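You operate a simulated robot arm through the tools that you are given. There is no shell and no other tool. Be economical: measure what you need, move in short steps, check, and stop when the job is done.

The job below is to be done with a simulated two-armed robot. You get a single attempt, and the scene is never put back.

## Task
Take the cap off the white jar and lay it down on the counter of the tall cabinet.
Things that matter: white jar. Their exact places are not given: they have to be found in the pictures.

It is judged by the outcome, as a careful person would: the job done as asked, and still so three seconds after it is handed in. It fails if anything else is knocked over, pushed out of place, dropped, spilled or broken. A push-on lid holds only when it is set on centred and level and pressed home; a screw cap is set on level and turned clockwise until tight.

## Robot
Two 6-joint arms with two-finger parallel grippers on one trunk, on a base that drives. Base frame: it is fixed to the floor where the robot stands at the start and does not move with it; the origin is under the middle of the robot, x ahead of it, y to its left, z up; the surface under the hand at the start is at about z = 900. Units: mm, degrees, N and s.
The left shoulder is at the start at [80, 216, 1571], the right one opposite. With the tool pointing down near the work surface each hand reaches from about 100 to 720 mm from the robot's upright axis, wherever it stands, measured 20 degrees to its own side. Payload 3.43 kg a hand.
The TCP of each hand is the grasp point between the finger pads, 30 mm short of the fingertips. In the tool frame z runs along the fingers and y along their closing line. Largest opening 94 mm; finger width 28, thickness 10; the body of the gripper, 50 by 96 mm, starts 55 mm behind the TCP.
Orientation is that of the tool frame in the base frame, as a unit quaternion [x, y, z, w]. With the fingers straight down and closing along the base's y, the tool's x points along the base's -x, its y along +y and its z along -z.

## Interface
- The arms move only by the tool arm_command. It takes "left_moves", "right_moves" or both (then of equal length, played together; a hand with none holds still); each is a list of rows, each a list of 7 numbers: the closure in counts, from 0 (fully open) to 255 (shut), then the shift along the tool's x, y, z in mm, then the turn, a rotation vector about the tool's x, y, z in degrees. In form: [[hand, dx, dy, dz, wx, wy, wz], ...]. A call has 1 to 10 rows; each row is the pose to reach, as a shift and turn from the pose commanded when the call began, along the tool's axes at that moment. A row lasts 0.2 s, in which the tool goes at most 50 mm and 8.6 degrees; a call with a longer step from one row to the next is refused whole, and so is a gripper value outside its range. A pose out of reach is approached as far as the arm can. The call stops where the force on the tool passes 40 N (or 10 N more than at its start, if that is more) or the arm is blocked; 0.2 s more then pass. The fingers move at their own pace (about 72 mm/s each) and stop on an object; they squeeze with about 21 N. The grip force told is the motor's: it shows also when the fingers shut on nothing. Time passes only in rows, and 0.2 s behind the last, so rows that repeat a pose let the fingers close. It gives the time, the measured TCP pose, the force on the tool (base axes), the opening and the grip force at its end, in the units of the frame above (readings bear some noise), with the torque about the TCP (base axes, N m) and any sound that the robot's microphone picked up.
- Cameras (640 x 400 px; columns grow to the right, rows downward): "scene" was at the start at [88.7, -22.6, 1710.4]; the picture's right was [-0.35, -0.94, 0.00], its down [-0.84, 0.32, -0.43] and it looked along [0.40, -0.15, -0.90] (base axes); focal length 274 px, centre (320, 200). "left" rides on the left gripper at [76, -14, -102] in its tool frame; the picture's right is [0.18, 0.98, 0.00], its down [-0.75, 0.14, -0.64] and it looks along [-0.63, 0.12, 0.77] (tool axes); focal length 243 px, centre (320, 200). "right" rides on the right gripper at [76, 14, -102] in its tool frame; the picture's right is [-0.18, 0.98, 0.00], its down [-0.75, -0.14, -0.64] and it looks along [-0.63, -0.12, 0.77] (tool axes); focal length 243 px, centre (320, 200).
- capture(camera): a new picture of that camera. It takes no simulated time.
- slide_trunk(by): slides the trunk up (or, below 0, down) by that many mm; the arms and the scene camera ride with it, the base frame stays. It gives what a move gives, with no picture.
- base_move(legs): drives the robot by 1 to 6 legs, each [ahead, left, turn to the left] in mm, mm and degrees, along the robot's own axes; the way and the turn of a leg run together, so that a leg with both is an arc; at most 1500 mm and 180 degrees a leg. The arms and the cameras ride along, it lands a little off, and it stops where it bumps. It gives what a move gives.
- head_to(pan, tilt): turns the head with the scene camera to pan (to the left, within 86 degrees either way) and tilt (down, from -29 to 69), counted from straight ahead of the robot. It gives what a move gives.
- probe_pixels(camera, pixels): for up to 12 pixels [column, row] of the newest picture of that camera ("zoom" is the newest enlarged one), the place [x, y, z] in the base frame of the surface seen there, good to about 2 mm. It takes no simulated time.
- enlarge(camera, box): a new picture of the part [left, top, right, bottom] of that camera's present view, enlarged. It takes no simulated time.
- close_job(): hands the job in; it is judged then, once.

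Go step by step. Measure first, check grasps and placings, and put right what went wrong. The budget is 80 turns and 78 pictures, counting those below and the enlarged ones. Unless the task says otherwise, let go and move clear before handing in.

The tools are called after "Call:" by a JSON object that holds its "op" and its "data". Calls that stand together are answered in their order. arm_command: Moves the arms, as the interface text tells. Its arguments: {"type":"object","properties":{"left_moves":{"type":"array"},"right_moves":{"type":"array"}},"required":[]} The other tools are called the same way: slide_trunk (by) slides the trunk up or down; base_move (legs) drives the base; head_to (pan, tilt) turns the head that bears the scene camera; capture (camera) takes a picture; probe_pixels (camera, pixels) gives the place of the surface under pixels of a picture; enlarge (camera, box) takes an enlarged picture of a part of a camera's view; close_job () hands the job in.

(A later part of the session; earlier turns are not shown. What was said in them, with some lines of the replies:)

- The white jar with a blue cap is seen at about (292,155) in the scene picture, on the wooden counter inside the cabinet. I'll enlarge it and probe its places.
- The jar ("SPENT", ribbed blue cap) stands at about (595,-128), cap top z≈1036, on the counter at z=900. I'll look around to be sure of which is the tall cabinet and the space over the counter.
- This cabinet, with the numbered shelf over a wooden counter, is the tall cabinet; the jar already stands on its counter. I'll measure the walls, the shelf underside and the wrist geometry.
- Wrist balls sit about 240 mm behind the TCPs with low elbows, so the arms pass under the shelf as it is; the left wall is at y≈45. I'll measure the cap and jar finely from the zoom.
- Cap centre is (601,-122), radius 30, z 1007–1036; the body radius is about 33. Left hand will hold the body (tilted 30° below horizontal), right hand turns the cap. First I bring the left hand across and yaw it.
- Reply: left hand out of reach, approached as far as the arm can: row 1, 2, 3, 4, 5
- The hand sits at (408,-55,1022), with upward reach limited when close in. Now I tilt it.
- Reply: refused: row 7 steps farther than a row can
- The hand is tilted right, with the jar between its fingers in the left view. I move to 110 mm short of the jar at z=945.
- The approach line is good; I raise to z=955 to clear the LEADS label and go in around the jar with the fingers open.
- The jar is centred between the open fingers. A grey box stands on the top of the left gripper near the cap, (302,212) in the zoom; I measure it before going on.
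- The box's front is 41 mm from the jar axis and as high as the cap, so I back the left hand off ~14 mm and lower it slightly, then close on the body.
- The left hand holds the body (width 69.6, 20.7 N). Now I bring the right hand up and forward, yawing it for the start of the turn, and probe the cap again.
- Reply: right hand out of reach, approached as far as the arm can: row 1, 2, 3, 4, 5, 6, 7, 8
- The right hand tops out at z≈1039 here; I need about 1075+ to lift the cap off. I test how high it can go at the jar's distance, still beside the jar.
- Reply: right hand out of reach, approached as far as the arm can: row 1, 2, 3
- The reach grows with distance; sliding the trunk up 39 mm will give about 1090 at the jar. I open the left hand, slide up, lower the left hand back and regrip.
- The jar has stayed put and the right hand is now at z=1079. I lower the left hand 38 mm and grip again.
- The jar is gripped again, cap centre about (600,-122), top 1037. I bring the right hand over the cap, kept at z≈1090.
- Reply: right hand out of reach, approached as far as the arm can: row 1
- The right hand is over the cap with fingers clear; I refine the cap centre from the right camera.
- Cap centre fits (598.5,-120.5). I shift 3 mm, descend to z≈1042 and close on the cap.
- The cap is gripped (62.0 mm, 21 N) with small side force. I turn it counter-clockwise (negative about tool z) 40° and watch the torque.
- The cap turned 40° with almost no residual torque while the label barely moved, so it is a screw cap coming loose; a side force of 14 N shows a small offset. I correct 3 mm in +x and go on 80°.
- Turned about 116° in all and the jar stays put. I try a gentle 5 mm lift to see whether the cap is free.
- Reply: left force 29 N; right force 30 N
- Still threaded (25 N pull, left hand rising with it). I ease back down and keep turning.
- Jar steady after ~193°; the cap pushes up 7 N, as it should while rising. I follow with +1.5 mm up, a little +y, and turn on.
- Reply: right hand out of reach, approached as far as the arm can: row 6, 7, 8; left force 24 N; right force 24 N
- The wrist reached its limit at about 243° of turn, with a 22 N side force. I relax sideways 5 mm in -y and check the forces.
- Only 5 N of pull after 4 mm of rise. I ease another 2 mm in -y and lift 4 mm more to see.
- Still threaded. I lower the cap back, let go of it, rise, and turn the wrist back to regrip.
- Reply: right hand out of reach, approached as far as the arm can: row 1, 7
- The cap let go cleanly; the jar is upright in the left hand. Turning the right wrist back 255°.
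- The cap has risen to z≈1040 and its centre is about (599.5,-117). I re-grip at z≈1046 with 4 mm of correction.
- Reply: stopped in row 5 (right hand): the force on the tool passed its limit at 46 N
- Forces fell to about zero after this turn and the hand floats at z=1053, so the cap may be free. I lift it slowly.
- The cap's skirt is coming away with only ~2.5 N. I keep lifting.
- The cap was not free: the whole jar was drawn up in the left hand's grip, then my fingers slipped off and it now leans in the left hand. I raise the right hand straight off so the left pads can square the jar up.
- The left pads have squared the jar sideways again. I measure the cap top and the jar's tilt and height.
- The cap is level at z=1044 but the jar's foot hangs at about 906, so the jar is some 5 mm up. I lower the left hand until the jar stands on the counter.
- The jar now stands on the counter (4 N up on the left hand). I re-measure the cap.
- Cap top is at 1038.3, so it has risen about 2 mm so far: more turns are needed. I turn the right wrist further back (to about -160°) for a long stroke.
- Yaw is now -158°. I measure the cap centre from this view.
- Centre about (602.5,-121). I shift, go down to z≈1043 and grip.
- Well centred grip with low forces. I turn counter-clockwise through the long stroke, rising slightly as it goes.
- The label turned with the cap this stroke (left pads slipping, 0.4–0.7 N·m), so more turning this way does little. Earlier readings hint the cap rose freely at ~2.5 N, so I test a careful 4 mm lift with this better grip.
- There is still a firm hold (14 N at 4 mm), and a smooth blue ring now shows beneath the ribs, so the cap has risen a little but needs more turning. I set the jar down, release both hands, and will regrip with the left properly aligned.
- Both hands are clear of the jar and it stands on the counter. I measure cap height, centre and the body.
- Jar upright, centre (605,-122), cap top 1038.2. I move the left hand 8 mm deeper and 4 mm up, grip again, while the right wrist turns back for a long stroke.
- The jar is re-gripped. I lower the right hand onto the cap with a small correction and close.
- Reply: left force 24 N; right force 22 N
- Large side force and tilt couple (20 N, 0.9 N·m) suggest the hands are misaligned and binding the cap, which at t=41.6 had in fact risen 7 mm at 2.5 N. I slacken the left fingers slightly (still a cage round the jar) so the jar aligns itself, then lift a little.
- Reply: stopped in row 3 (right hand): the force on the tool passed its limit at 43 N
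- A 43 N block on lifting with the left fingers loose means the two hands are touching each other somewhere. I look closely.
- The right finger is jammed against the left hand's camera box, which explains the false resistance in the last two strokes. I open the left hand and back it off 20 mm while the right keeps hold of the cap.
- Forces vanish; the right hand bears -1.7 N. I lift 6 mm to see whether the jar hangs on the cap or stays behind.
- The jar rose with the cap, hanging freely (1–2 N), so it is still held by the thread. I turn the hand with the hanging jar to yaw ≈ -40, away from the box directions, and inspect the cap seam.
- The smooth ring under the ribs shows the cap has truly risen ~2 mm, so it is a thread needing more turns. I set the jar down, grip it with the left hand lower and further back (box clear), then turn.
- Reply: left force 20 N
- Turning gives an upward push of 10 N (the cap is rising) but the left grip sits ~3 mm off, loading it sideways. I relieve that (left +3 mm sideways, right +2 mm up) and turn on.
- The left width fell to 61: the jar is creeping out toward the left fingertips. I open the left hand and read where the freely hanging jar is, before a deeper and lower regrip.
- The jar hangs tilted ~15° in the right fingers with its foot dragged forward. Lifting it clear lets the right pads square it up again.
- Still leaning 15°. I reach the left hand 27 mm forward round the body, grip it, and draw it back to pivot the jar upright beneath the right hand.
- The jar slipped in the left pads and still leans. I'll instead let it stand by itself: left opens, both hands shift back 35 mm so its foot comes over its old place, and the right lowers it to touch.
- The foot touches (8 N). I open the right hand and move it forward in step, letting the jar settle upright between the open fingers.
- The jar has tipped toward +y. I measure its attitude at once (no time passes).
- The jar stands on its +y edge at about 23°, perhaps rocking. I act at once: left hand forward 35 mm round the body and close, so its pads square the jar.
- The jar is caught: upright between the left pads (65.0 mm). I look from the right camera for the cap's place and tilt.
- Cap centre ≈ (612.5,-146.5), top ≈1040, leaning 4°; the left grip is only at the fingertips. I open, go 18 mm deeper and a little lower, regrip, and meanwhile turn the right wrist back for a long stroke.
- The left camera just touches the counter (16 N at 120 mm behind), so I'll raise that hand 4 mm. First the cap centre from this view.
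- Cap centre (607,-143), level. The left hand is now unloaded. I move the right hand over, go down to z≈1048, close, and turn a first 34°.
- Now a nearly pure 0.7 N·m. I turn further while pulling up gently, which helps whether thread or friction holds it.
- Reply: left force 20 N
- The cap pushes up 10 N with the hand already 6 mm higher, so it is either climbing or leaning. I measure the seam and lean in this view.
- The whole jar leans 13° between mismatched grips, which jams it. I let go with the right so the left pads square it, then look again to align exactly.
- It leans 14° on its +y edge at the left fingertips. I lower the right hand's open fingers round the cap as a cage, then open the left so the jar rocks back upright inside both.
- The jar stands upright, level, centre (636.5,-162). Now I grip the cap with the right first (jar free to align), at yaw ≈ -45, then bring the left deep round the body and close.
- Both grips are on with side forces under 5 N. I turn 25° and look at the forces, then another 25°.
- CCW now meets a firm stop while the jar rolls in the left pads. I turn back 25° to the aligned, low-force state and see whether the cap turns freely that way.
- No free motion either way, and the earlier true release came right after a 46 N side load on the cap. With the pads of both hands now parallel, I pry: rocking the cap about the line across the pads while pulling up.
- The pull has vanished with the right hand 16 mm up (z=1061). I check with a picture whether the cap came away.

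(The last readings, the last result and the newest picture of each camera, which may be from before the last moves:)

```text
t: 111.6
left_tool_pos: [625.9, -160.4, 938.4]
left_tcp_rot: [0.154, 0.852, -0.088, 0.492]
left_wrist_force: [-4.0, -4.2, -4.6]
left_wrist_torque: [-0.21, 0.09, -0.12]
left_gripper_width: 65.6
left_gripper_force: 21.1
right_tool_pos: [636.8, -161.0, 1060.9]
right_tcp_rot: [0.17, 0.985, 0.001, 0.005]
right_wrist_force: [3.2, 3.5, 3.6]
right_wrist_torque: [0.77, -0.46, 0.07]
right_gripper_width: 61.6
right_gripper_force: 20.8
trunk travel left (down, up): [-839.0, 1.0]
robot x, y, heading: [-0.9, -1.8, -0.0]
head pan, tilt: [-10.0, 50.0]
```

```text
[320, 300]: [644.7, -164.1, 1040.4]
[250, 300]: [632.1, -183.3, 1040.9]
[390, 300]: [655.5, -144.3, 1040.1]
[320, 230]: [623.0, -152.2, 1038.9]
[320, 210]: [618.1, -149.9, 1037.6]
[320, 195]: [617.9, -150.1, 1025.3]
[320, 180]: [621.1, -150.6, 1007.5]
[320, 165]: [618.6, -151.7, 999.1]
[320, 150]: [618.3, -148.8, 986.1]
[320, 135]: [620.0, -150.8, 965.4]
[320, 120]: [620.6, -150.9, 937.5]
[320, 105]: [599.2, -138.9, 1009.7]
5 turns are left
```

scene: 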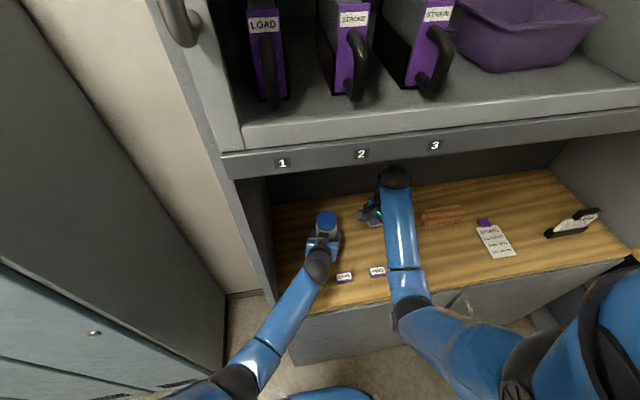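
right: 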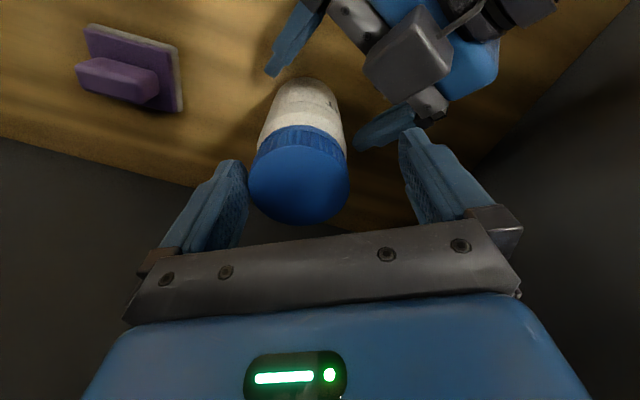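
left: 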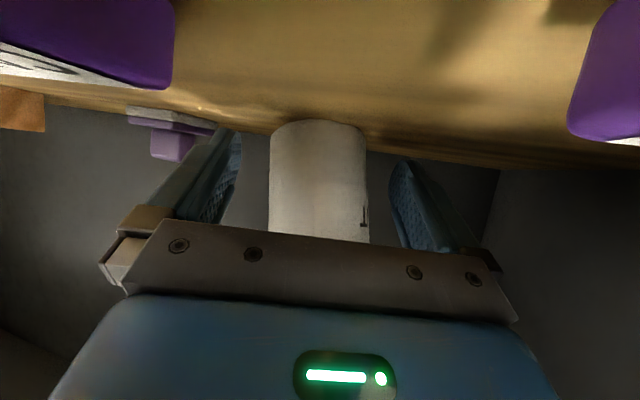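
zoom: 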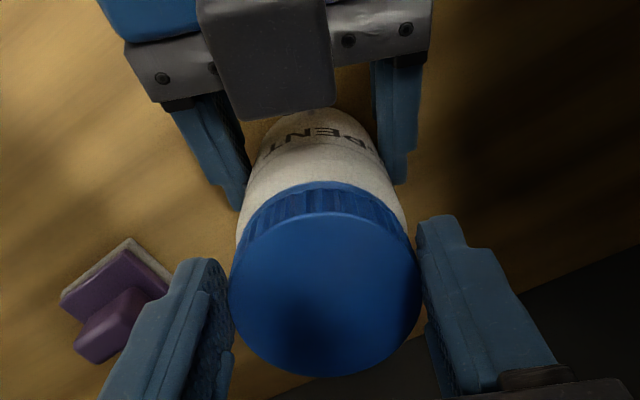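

The cap is still on (top 1040): my fingers only slid up it. With few turns left I make one more full try: regrip low on the cap at yaw ≈ -80 and turn CCW 170°, then lift lightly.

Call:
{"op": "arm_command", "data": {"right_moves": [[50, 0, 0, 0, 0, 0, 0], [50, 0, 0, 0, 0, 0, 8.5], [50, 0, 0, 0, 0, 0, 17], [50, 0, 0, 0, 0, 0, 25.5], [50, 0, 0, 0, 0, 0, 34], [50, 0, 0, 0, 0, 0, 42.5], [50, 0, 0, 0, 0, 0, 51], [50, 0, 0, 8, 0, 0, 58], [50, 0, 0, 17, 0, 0, 58], [50, 0, 0, 17, 0, 0, 58]]}}

Call:
{"op": "arm_command", "data": {"right_moves": [[160, 0, 0, 0, 0, 0, 0], [255, 0, 0, 0, 0, 0, 0], [255, 0, 0, 0, 0, 0, 0], [255, 0, 0, 0, 0, 0, -8], [255, 0, 0, -0.2, 0, 0, -16], [255, 0, 0, -0.3, 0, 0, -24], [255, 0, 0, -0.4, 0, 0, -32], [255, 0, 0, -0.5, 0, 0, -40], [255, 0, 0, -0.6, 0, 0, -48], [255, 0, 0, -0.8, 0, 0, -56]]}}

Call:
{"op": "arm_command", "data": {"right_moves": [[255, 0, 0, -0.2, 0, 0, -8], [255, 0, 0, -0.4, 0, 0, -16], [255, 0, 0, -0.5, 0, 0, -24], [255, 0, 0, -0.6, 0, 0, -32], [255, 0, 0, -0.8, 0, 0, -40], [255, 0, 0, -1, 0, 0, -48], [255, 0, 0, -2, 0, 0, -48], [255, 0, 0, -4, 0, 0, -48]]}}

Call:
{"op": "enlarge", "data": {"camera": "right", "box": [220, 20, 420, 230]}}

Call:
{"op": "probe_pixels", "data": {"camera": "zoom", "pixels": [[320, 300], [250, 300], [390, 300], [320, 230], [320, 210], [320, 195], [320, 180], [320, 165], [320, 150], [320, 135]]}}

```text
t: 113.8
left_tool_pos: [626.9, -157.8, 938.3]
left_tcp_rot: [0.153, 0.853, -0.087, 0.492]
left_wrist_force: [-0.1, 0.1, -3.0]
left_wrist_torque: [0.0, -0.04, -0.02]
left_gripper_width: 64.8
left_gripper_force: 21.1
right_tool_pos: [637.9, -162.5, 1043.6]
right_tcp_rot: [0.627, 0.779, 0.003, 0.005]
right_wrist_force: [1.9, 0.5, 4.4]
right_wrist_torque: [-0.01, -0.17, 0.01]
right_gripper_width: 76.7
right_gripper_force: 1.0
trunk travel left (down, up): [-839.0, 1.0]
robot x, y, heading: [0.3, -2.8, 0.0]
head pan, tilt: [-10.0, 50.0]
```

```text
t: 116.0
left_tool_pos: [626.1, -157.2, 938.7]
left_tcp_rot: [0.151, 0.853, -0.087, 0.492]
left_wrist_force: [0.9, 3.8, -1.6]
left_wrist_torque: [-0.08, 0.34, 0.13]
left_gripper_width: 65.1
left_gripper_force: 21.5
right_tool_pos: [635.9, -161.1, 1044.0]
right_tcp_rot: [0.187, 0.982, 0.0, 0.005]
right_wrist_force: [-2.0, -2.2, 4.4]
right_wrist_torque: [-0.16, -0.02, -0.12]
right_gripper_width: 62.0
right_gripper_force: 20.9
trunk travel left (down, up): [-839.0, 1.0]
robot x, y, heading: [-2.5, 1.8, -0.0]
head pan, tilt: [-10.0, 50.0]
```

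```text
t: 117.8
left_tool_pos: [626.1, -158.7, 938.3]
left_tcp_rot: [0.153, 0.852, -0.088, 0.492]
left_wrist_force: [-0.2, 11.1, 3.2]
left_wrist_torque: [-1.05, -0.14, 0.23]
left_gripper_width: 66.1
left_gripper_force: 20.6
right_tool_pos: [637.3, -162.5, 1047.8]
right_tcp_rot: [-0.228, 0.974, -0.001, 0.004]
right_wrist_force: [0.7, -11.7, -5.1]
right_wrist_torque: [-0.17, 0.02, -0.12]
right_gripper_width: 61.5
right_gripper_force: 21.4
trunk travel left (down, up): [-839.0, 1.0]
robot x, y, heading: [-0.2, -2.1, -0.0]
head pan, tilt: [-10.0, 50.0]
```

```text
1.90 times, centred on (320, 125) of right
```

zoom: 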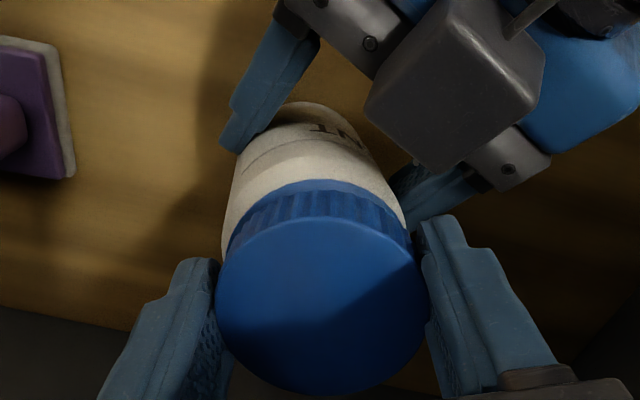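

```text
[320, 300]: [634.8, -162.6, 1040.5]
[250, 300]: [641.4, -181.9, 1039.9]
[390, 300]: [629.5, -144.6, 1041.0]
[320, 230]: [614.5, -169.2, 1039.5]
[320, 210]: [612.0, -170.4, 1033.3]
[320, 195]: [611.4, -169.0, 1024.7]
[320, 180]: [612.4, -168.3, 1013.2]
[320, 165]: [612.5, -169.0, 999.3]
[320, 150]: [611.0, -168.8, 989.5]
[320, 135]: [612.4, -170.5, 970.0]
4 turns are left
```

This time the cap turned ~100° with little torque (0.12 N·m) while the label stayed, and its top has risen to 1040.5. I trim the side load and keep turning to the wrist's end, then lift lightly.

Call:
{"op": "arm_command", "data": {"left_moves": [[255, 0, 1.5, 0, 0, 0, 0], [255, 0, 1.5, 0, 0, 0, 0], [255, 0, 1.5, 0, 0, 0, 0], [255, 0, 1.5, 0, 0, 0, 0], [255, 0, 1.5, 0, 0, 0, 0], [255, 0, 1.5, 0, 0, 0, 0], [255, 0, 1.5, 0, 0, 0, 0], [255, 0, 1.5, 0, 0, 0, 0], [255, 0, 1.5, 0, 0, 0, 0], [255, 0, 1.5, 0, 0, 0, 0]], "right_moves": [[255, 0, 0, 2, 0, 0, 0], [255, 0, 0, 2, 0, 0, -8], [255, 0, 0, 2, 0, 0, -16], [255, 0, 0, 1.8, 0, 0, -24], [255, 0, 0, 1.7, 0, 0, -32], [255, 0, 0, 1.6, 0, 0, -40], [255, 0, 0, 1.5, 0, 0, -48], [255, 0, 0, 1.4, 0, 0, -56], [255, 0, 0, 1.3, 0, 0, -64], [255, 0, 0, 1.2, 0, 0, -72]]}}

Call:
{"op": "arm_command", "data": {"right_moves": [[255, 0, 0, -0.1, 0, 0, -8], [255, 0, 0, -0.2, 0, 0, -16], [255, 0, 0, -0.3, 0, 0, -24], [255, 0, 0, -0.4, 0, 0, -32], [255, 0, 0, -0.5, 0, 0, -40], [255, 0, 0, -0.6, 0, 0, -48], [255, 0, 0, -0.7, 0, 0, -56], [255, 0, 0, -0.8, 0, 0, -64], [255, 0, 0, -1, 0, 0, -72]]}}

Call:
{"op": "arm_command", "data": {"right_moves": [[255, 0, 0, -3, 0, 0, 0], [255, 0, 0, -6, 0, 0, 0]]}}

```text
t: 120.0
left_tool_pos: [627.8, -155.3, 938.5]
left_tcp_rot: [0.151, 0.853, -0.086, 0.493]
left_wrist_force: [-3.9, 13.0, -2.2]
left_wrist_torque: [-0.94, -0.31, 0.32]
left_gripper_width: 65.6
left_gripper_force: 20.9
right_tool_pos: [636.9, -161.6, 1047.2]
right_tcp_rot: [0.757, -0.653, 0.004, -0.003]
right_wrist_force: [6.1, -12.5, 4.5]
right_wrist_torque: [-0.35, -0.23, -0.26]
right_gripper_width: 61.6
right_gripper_force: 21.4
trunk travel left (down, up): [-839.0, 1.0]
robot x, y, heading: [-3.9, 3.4, 0.3]
head pan, tilt: [-10.0, 50.0]
```

```text
t: 122.0
left_tool_pos: [626.4, -158.1, 939.4]
left_tcp_rot: [0.155, 0.852, -0.089, 0.492]
left_wrist_force: [-9.3, -2.8, -0.5]
left_wrist_torque: [0.28, -0.71, 0.05]
left_gripper_width: 65.1
left_gripper_force: 21.4
right_tool_pos: [637.8, -162.1, 1047.8]
right_tcp_rot: [0.997, -0.082, 0.005, 0.001]
right_wrist_force: [9.2, 2.9, 0.0]
right_wrist_torque: [0.05, -0.25, -0.13]
right_gripper_width: 61.5
right_gripper_force: 21.5
trunk travel left (down, up): [-839.0, 1.0]
robot x, y, heading: [2.3, -0.7, -0.3]
head pan, tilt: [-10.0, 50.0]
```

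```text
t: 122.6
left_tool_pos: [627.7, -157.0, 940.1]
left_tcp_rot: [0.152, 0.852, -0.087, 0.493]
left_wrist_force: [-2.9, -4.2, 1.8]
left_wrist_torque: [0.49, -0.32, -0.06]
left_gripper_width: 65.4
left_gripper_force: 20.8
right_tool_pos: [635.8, -161.6, 1054.0]
right_tcp_rot: [0.996, -0.084, 0.004, 0.001]
right_wrist_force: [3.6, 5.4, -4.5]
right_wrist_torque: [0.06, -0.06, -0.03]
right_gripper_width: 61.3
right_gripper_force: 20.7
trunk travel left (down, up): [-839.0, 1.0]
robot x, y, heading: [-2.0, 2.0, -0.1]
head pan, tilt: [-10.0, 50.0]
3 turns are left
```

The cap rose 6 mm with only 4.5 N while the left hand felt almost nothing: it is free. I trim the side load and lift slowly with tiny wiggles to clear the neck.

Call:
{"op": "arm_command", "data": {"right_moves": [[255, 0.4, -0.9, -2, 0, 0, 0], [255, 0.4, -0.9, -4, 0, 0, 3], [255, 0.4, -0.9, -6, 0, 0, -3], [255, 0.4, -0.9, -9, 0, 0, 3], [255, 0.4, -0.9, -12, 0, 0, -3], [255, 0.4, -0.9, -15, 0, 0, 3], [255, 0.4, -0.9, -19, 0, 0, -3], [255, 0.4, -0.9, -24, 0, 0, 0], [255, 0.4, -0.9, -29, 0, 0, 0], [255, 0.4, -0.9, -33, 0, 0, 0]]}}

Call:
{"op": "capture", "data": {"camera": "right"}}

Call:
{"op": "probe_pixels", "data": {"camera": "right", "pixels": [[320, 170], [285, 170], [355, 170], [320, 140], [320, 120], [320, 108], [320, 100], [320, 92], [320, 84], [320, 76], [320, 66], [320, 58]]}}

```text
t: 124.8
left_tool_pos: [626.7, -156.4, 938.8]
left_tcp_rot: [0.153, 0.853, -0.087, 0.492]
left_wrist_force: [0.1, 1.3, 1.1]
left_wrist_torque: [0.03, 0.05, -0.03]
left_gripper_width: 65.1
left_gripper_force: 21.3
right_tool_pos: [638.2, -160.0, 1088.0]
right_tcp_rot: [0.996, -0.084, 0.005, 0.0]
right_wrist_force: [0.5, -0.4, -0.8]
right_wrist_torque: [0.02, 0.01, 0.03]
right_gripper_width: 61.5
right_gripper_force: 20.9
trunk travel left (down, up): [-839.0, 1.0]
robot x, y, heading: [-1.7, -1.9, 0.1]
head pan, tilt: [-10.0, 50.0]
```

```text
0 pictures are left
```

right: 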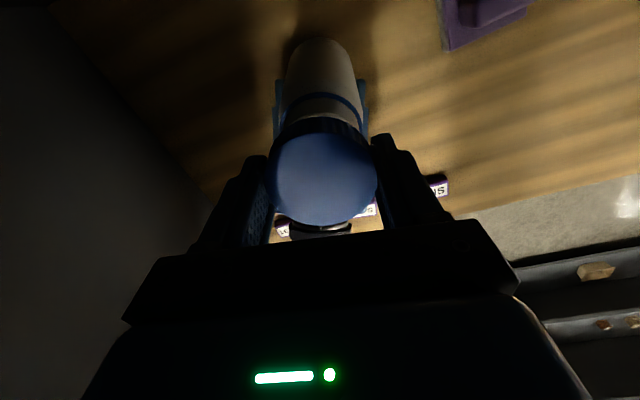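

```text
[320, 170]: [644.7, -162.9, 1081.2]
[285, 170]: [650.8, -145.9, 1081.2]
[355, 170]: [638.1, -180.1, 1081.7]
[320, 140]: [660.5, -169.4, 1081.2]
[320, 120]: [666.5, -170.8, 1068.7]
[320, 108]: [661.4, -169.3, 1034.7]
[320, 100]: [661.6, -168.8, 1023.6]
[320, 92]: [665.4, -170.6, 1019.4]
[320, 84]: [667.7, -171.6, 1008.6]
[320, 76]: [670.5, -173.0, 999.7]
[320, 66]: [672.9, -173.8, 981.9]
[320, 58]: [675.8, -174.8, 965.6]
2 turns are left
```

The cap is off: its top is at 1081 while the bare neck shows at 1035. Now I carry it to the free counter at about (560,-290), set it down (hand z≈937), let go and rise, then free the jar and withdraw the left hand over the labels.

Call:
{"op": "arm_command", "data": {"right_moves": [[255, 6.7, 39.4, 0, 0, 0, 0], [255, 3.5, 80.6, 5, 0, 0, 0], [255, -5, 120.5, 20, 0, 0, 0], [255, -22.7, 135.7, 45, 0, 0, 0], [255, -42.4, 139, 70, 0, 0, 0], [255, -55.2, 141.2, 95, 0, 0, 0], [255, -55.2, 141.2, 100, 0, 0, 0], [255, -55.2, 141.2, 100, 0, 0, 0]]}}

Call:
{"op": "arm_command", "data": {"right_moves": [[255, 0, 0, 20, 0, 0, 0], [255, 0, 0, 36, 0, 0, 0], [255, 0, 0, 44, 0, 0, 0], [255, 0, 0, 47, 0, 0, 0], [255, 0, 0, 49, 0, 0, 0], [255, 0, 0, 51, 0, 0, 0], [255, 0, 0, 51, 0, 0, 0]]}}

Call:
{"op": "arm_command", "data": {"right_moves": [[180, 0, 0, 0, 0, 0, 0], [60, 0, 0, 0, 0, 0, 0], [0, 0, 0, 0, 0, 0, 0], [0, 0, 0, 0, 0, 0, 0], [0, 0, 0, -20, 0, 0, 0], [0, 0, 0, -60, 0, 0, 0], [0, 0, 0, -100, 0, 0, 0]]}}

Call:
{"op": "arm_command", "data": {"left_moves": [[200, 0, 0, 0, 0, 0, 0], [120, 0, 0, 0, 0, 0, 0], [0, 0, 0, 0, 0, 0, 0], [0, 0, 0, 0, 0, 0, 0], [0, 0, 0, 0, 0, 0, 0], [0, -8.7, 0, -5, 0, 0, 0], [0, -17.3, 0, -10, 0, 0, 0], [0, 2.7, 0, -44.7, 0, 0, 0], [0, 22.7, 0, -79.4, 0, 0, 0], [0, 42.7, 0, -114.1, 0, 0, 0]]}}

```text
t: 126.6
left_tool_pos: [627.6, -156.5, 938.7]
left_tcp_rot: [0.153, 0.852, -0.087, 0.493]
left_wrist_force: [-0.5, 0.2, 0.1]
left_wrist_torque: [0.0, 0.04, -0.01]
left_gripper_width: 65.0
left_gripper_force: 21.0
right_tool_pos: [564.6, -244.0, 987.0]
right_tcp_rot: [0.996, -0.094, 0.005, 0.003]
right_wrist_force: [-0.1, -0.6, 0.3]
right_wrist_torque: [0.02, 0.03, 0.01]
right_gripper_width: 61.2
right_gripper_force: 21.0
right hand out of reach, approached as far as the arm can: row 3, 4, 5, 6, 7, 8
trunk travel left (down, up): [-839.0, 1.0]
robot x, y, heading: [-0.1, -2.2, -0.1]
head pan, tilt: [-10.0, 50.0]
```

```text
t: 128.2
left_tool_pos: [628.1, -157.0, 938.5]
left_tcp_rot: [0.153, 0.852, -0.088, 0.493]
left_wrist_force: [0.0, -0.3, -0.6]
left_wrist_torque: [0.01, 0.04, -0.02]
left_gripper_width: 64.9
left_gripper_force: 21.9
right_tool_pos: [564.6, -238.2, 935.2]
right_tcp_rot: [0.996, -0.086, 0.005, 0.002]
right_wrist_force: [0.1, 0.0, 0.1]
right_wrist_torque: [0.02, 0.03, -0.03]
right_gripper_width: 61.3
right_gripper_force: 20.6
right hand out of reach, approached as far as the arm can: row 1, 2, 3, 4, 5, 6, 7
trunk travel left (down, up): [-839.0, 1.0]
robot x, y, heading: [-2.5, 0.3, -0.1]
head pan, tilt: [-10.0, 50.0]
```

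```text
t: 129.8
left_tool_pos: [624.4, -158.2, 938.8]
left_tcp_rot: [0.156, 0.852, -0.089, 0.492]
left_wrist_force: [-0.3, -1.3, 2.5]
left_wrist_torque: [-0.05, 0.03, -0.03]
left_gripper_width: 65.4
left_gripper_force: 21.0
right_tool_pos: [565.1, -233.1, 1039.6]
right_tcp_rot: [0.996, -0.085, 0.006, 0.0]
right_wrist_force: [0.2, -0.4, 0.1]
right_wrist_torque: [0.02, 0.0, 0.02]
right_gripper_width: 94.0
right_gripper_force: 0.1
trunk travel left (down, up): [-839.0, 1.0]
robot x, y, heading: [0.0, -4.1, -0.1]
head pan, tilt: [-10.0, 50.0]
```

```text
t: 132.0
left_tool_pos: [514.9, -113.4, 961.2]
left_tcp_rot: [0.152, 0.852, -0.087, 0.493]
left_wrist_force: [-0.6, -0.3, 0.2]
left_wrist_torque: [-0.01, 0.0, -0.01]
left_gripper_width: 94.0
left_gripper_force: 0.1
right_tool_pos: [564.9, -236.3, 1036.4]
right_tcp_rot: [0.996, -0.088, 0.005, 0.001]
right_wrist_force: [-0.2, -0.6, 0.7]
right_wrist_torque: [0.02, -0.01, 0.02]
right_gripper_width: 94.1
right_gripper_force: 0.1
trunk travel left (down, up): [-839.0, 1.0]
robot x, y, heading: [3.0, -0.6, -0.2]
head pan, tilt: [-10.0, 50.0]
1 turns are left
```

The last readings show the cap released near (565,-238) on the counter at z≈935 and both hands open and clear. No pictures or turns were left to check it by sight, so I hand it in: the cap is off the jar, and I believe it lies on the tall cabinet's counter with the jar standing, about 50 mm from where it began.

Call:
{"op": "close_job", "data": {}}

```text
The job is handed in.
```

I took the cap off the white jar and set it down on the tall cabinet's counter, at about (565, -238). I had no pictures left to check by sight that the cap is lying there or that the jar is standing upright.

- **Cap:** the last picture, taken before I carried it over, showed it clear of the jar with the bare neck below. I lowered it to counter height and let go, but felt no contact force when it touched down.
- **Jar:** during the work the jar was lifted, slipped and leaned several times. It now stands about 50 mm from where it started, near (636, -162). It was still leaning about 10° in the left hand when I let it go. It had righted itself from a similar lean earlier, but I did not see it do so this time.
- **Hands:** both are open and clear. Nothing else was seen to be knocked or moved.
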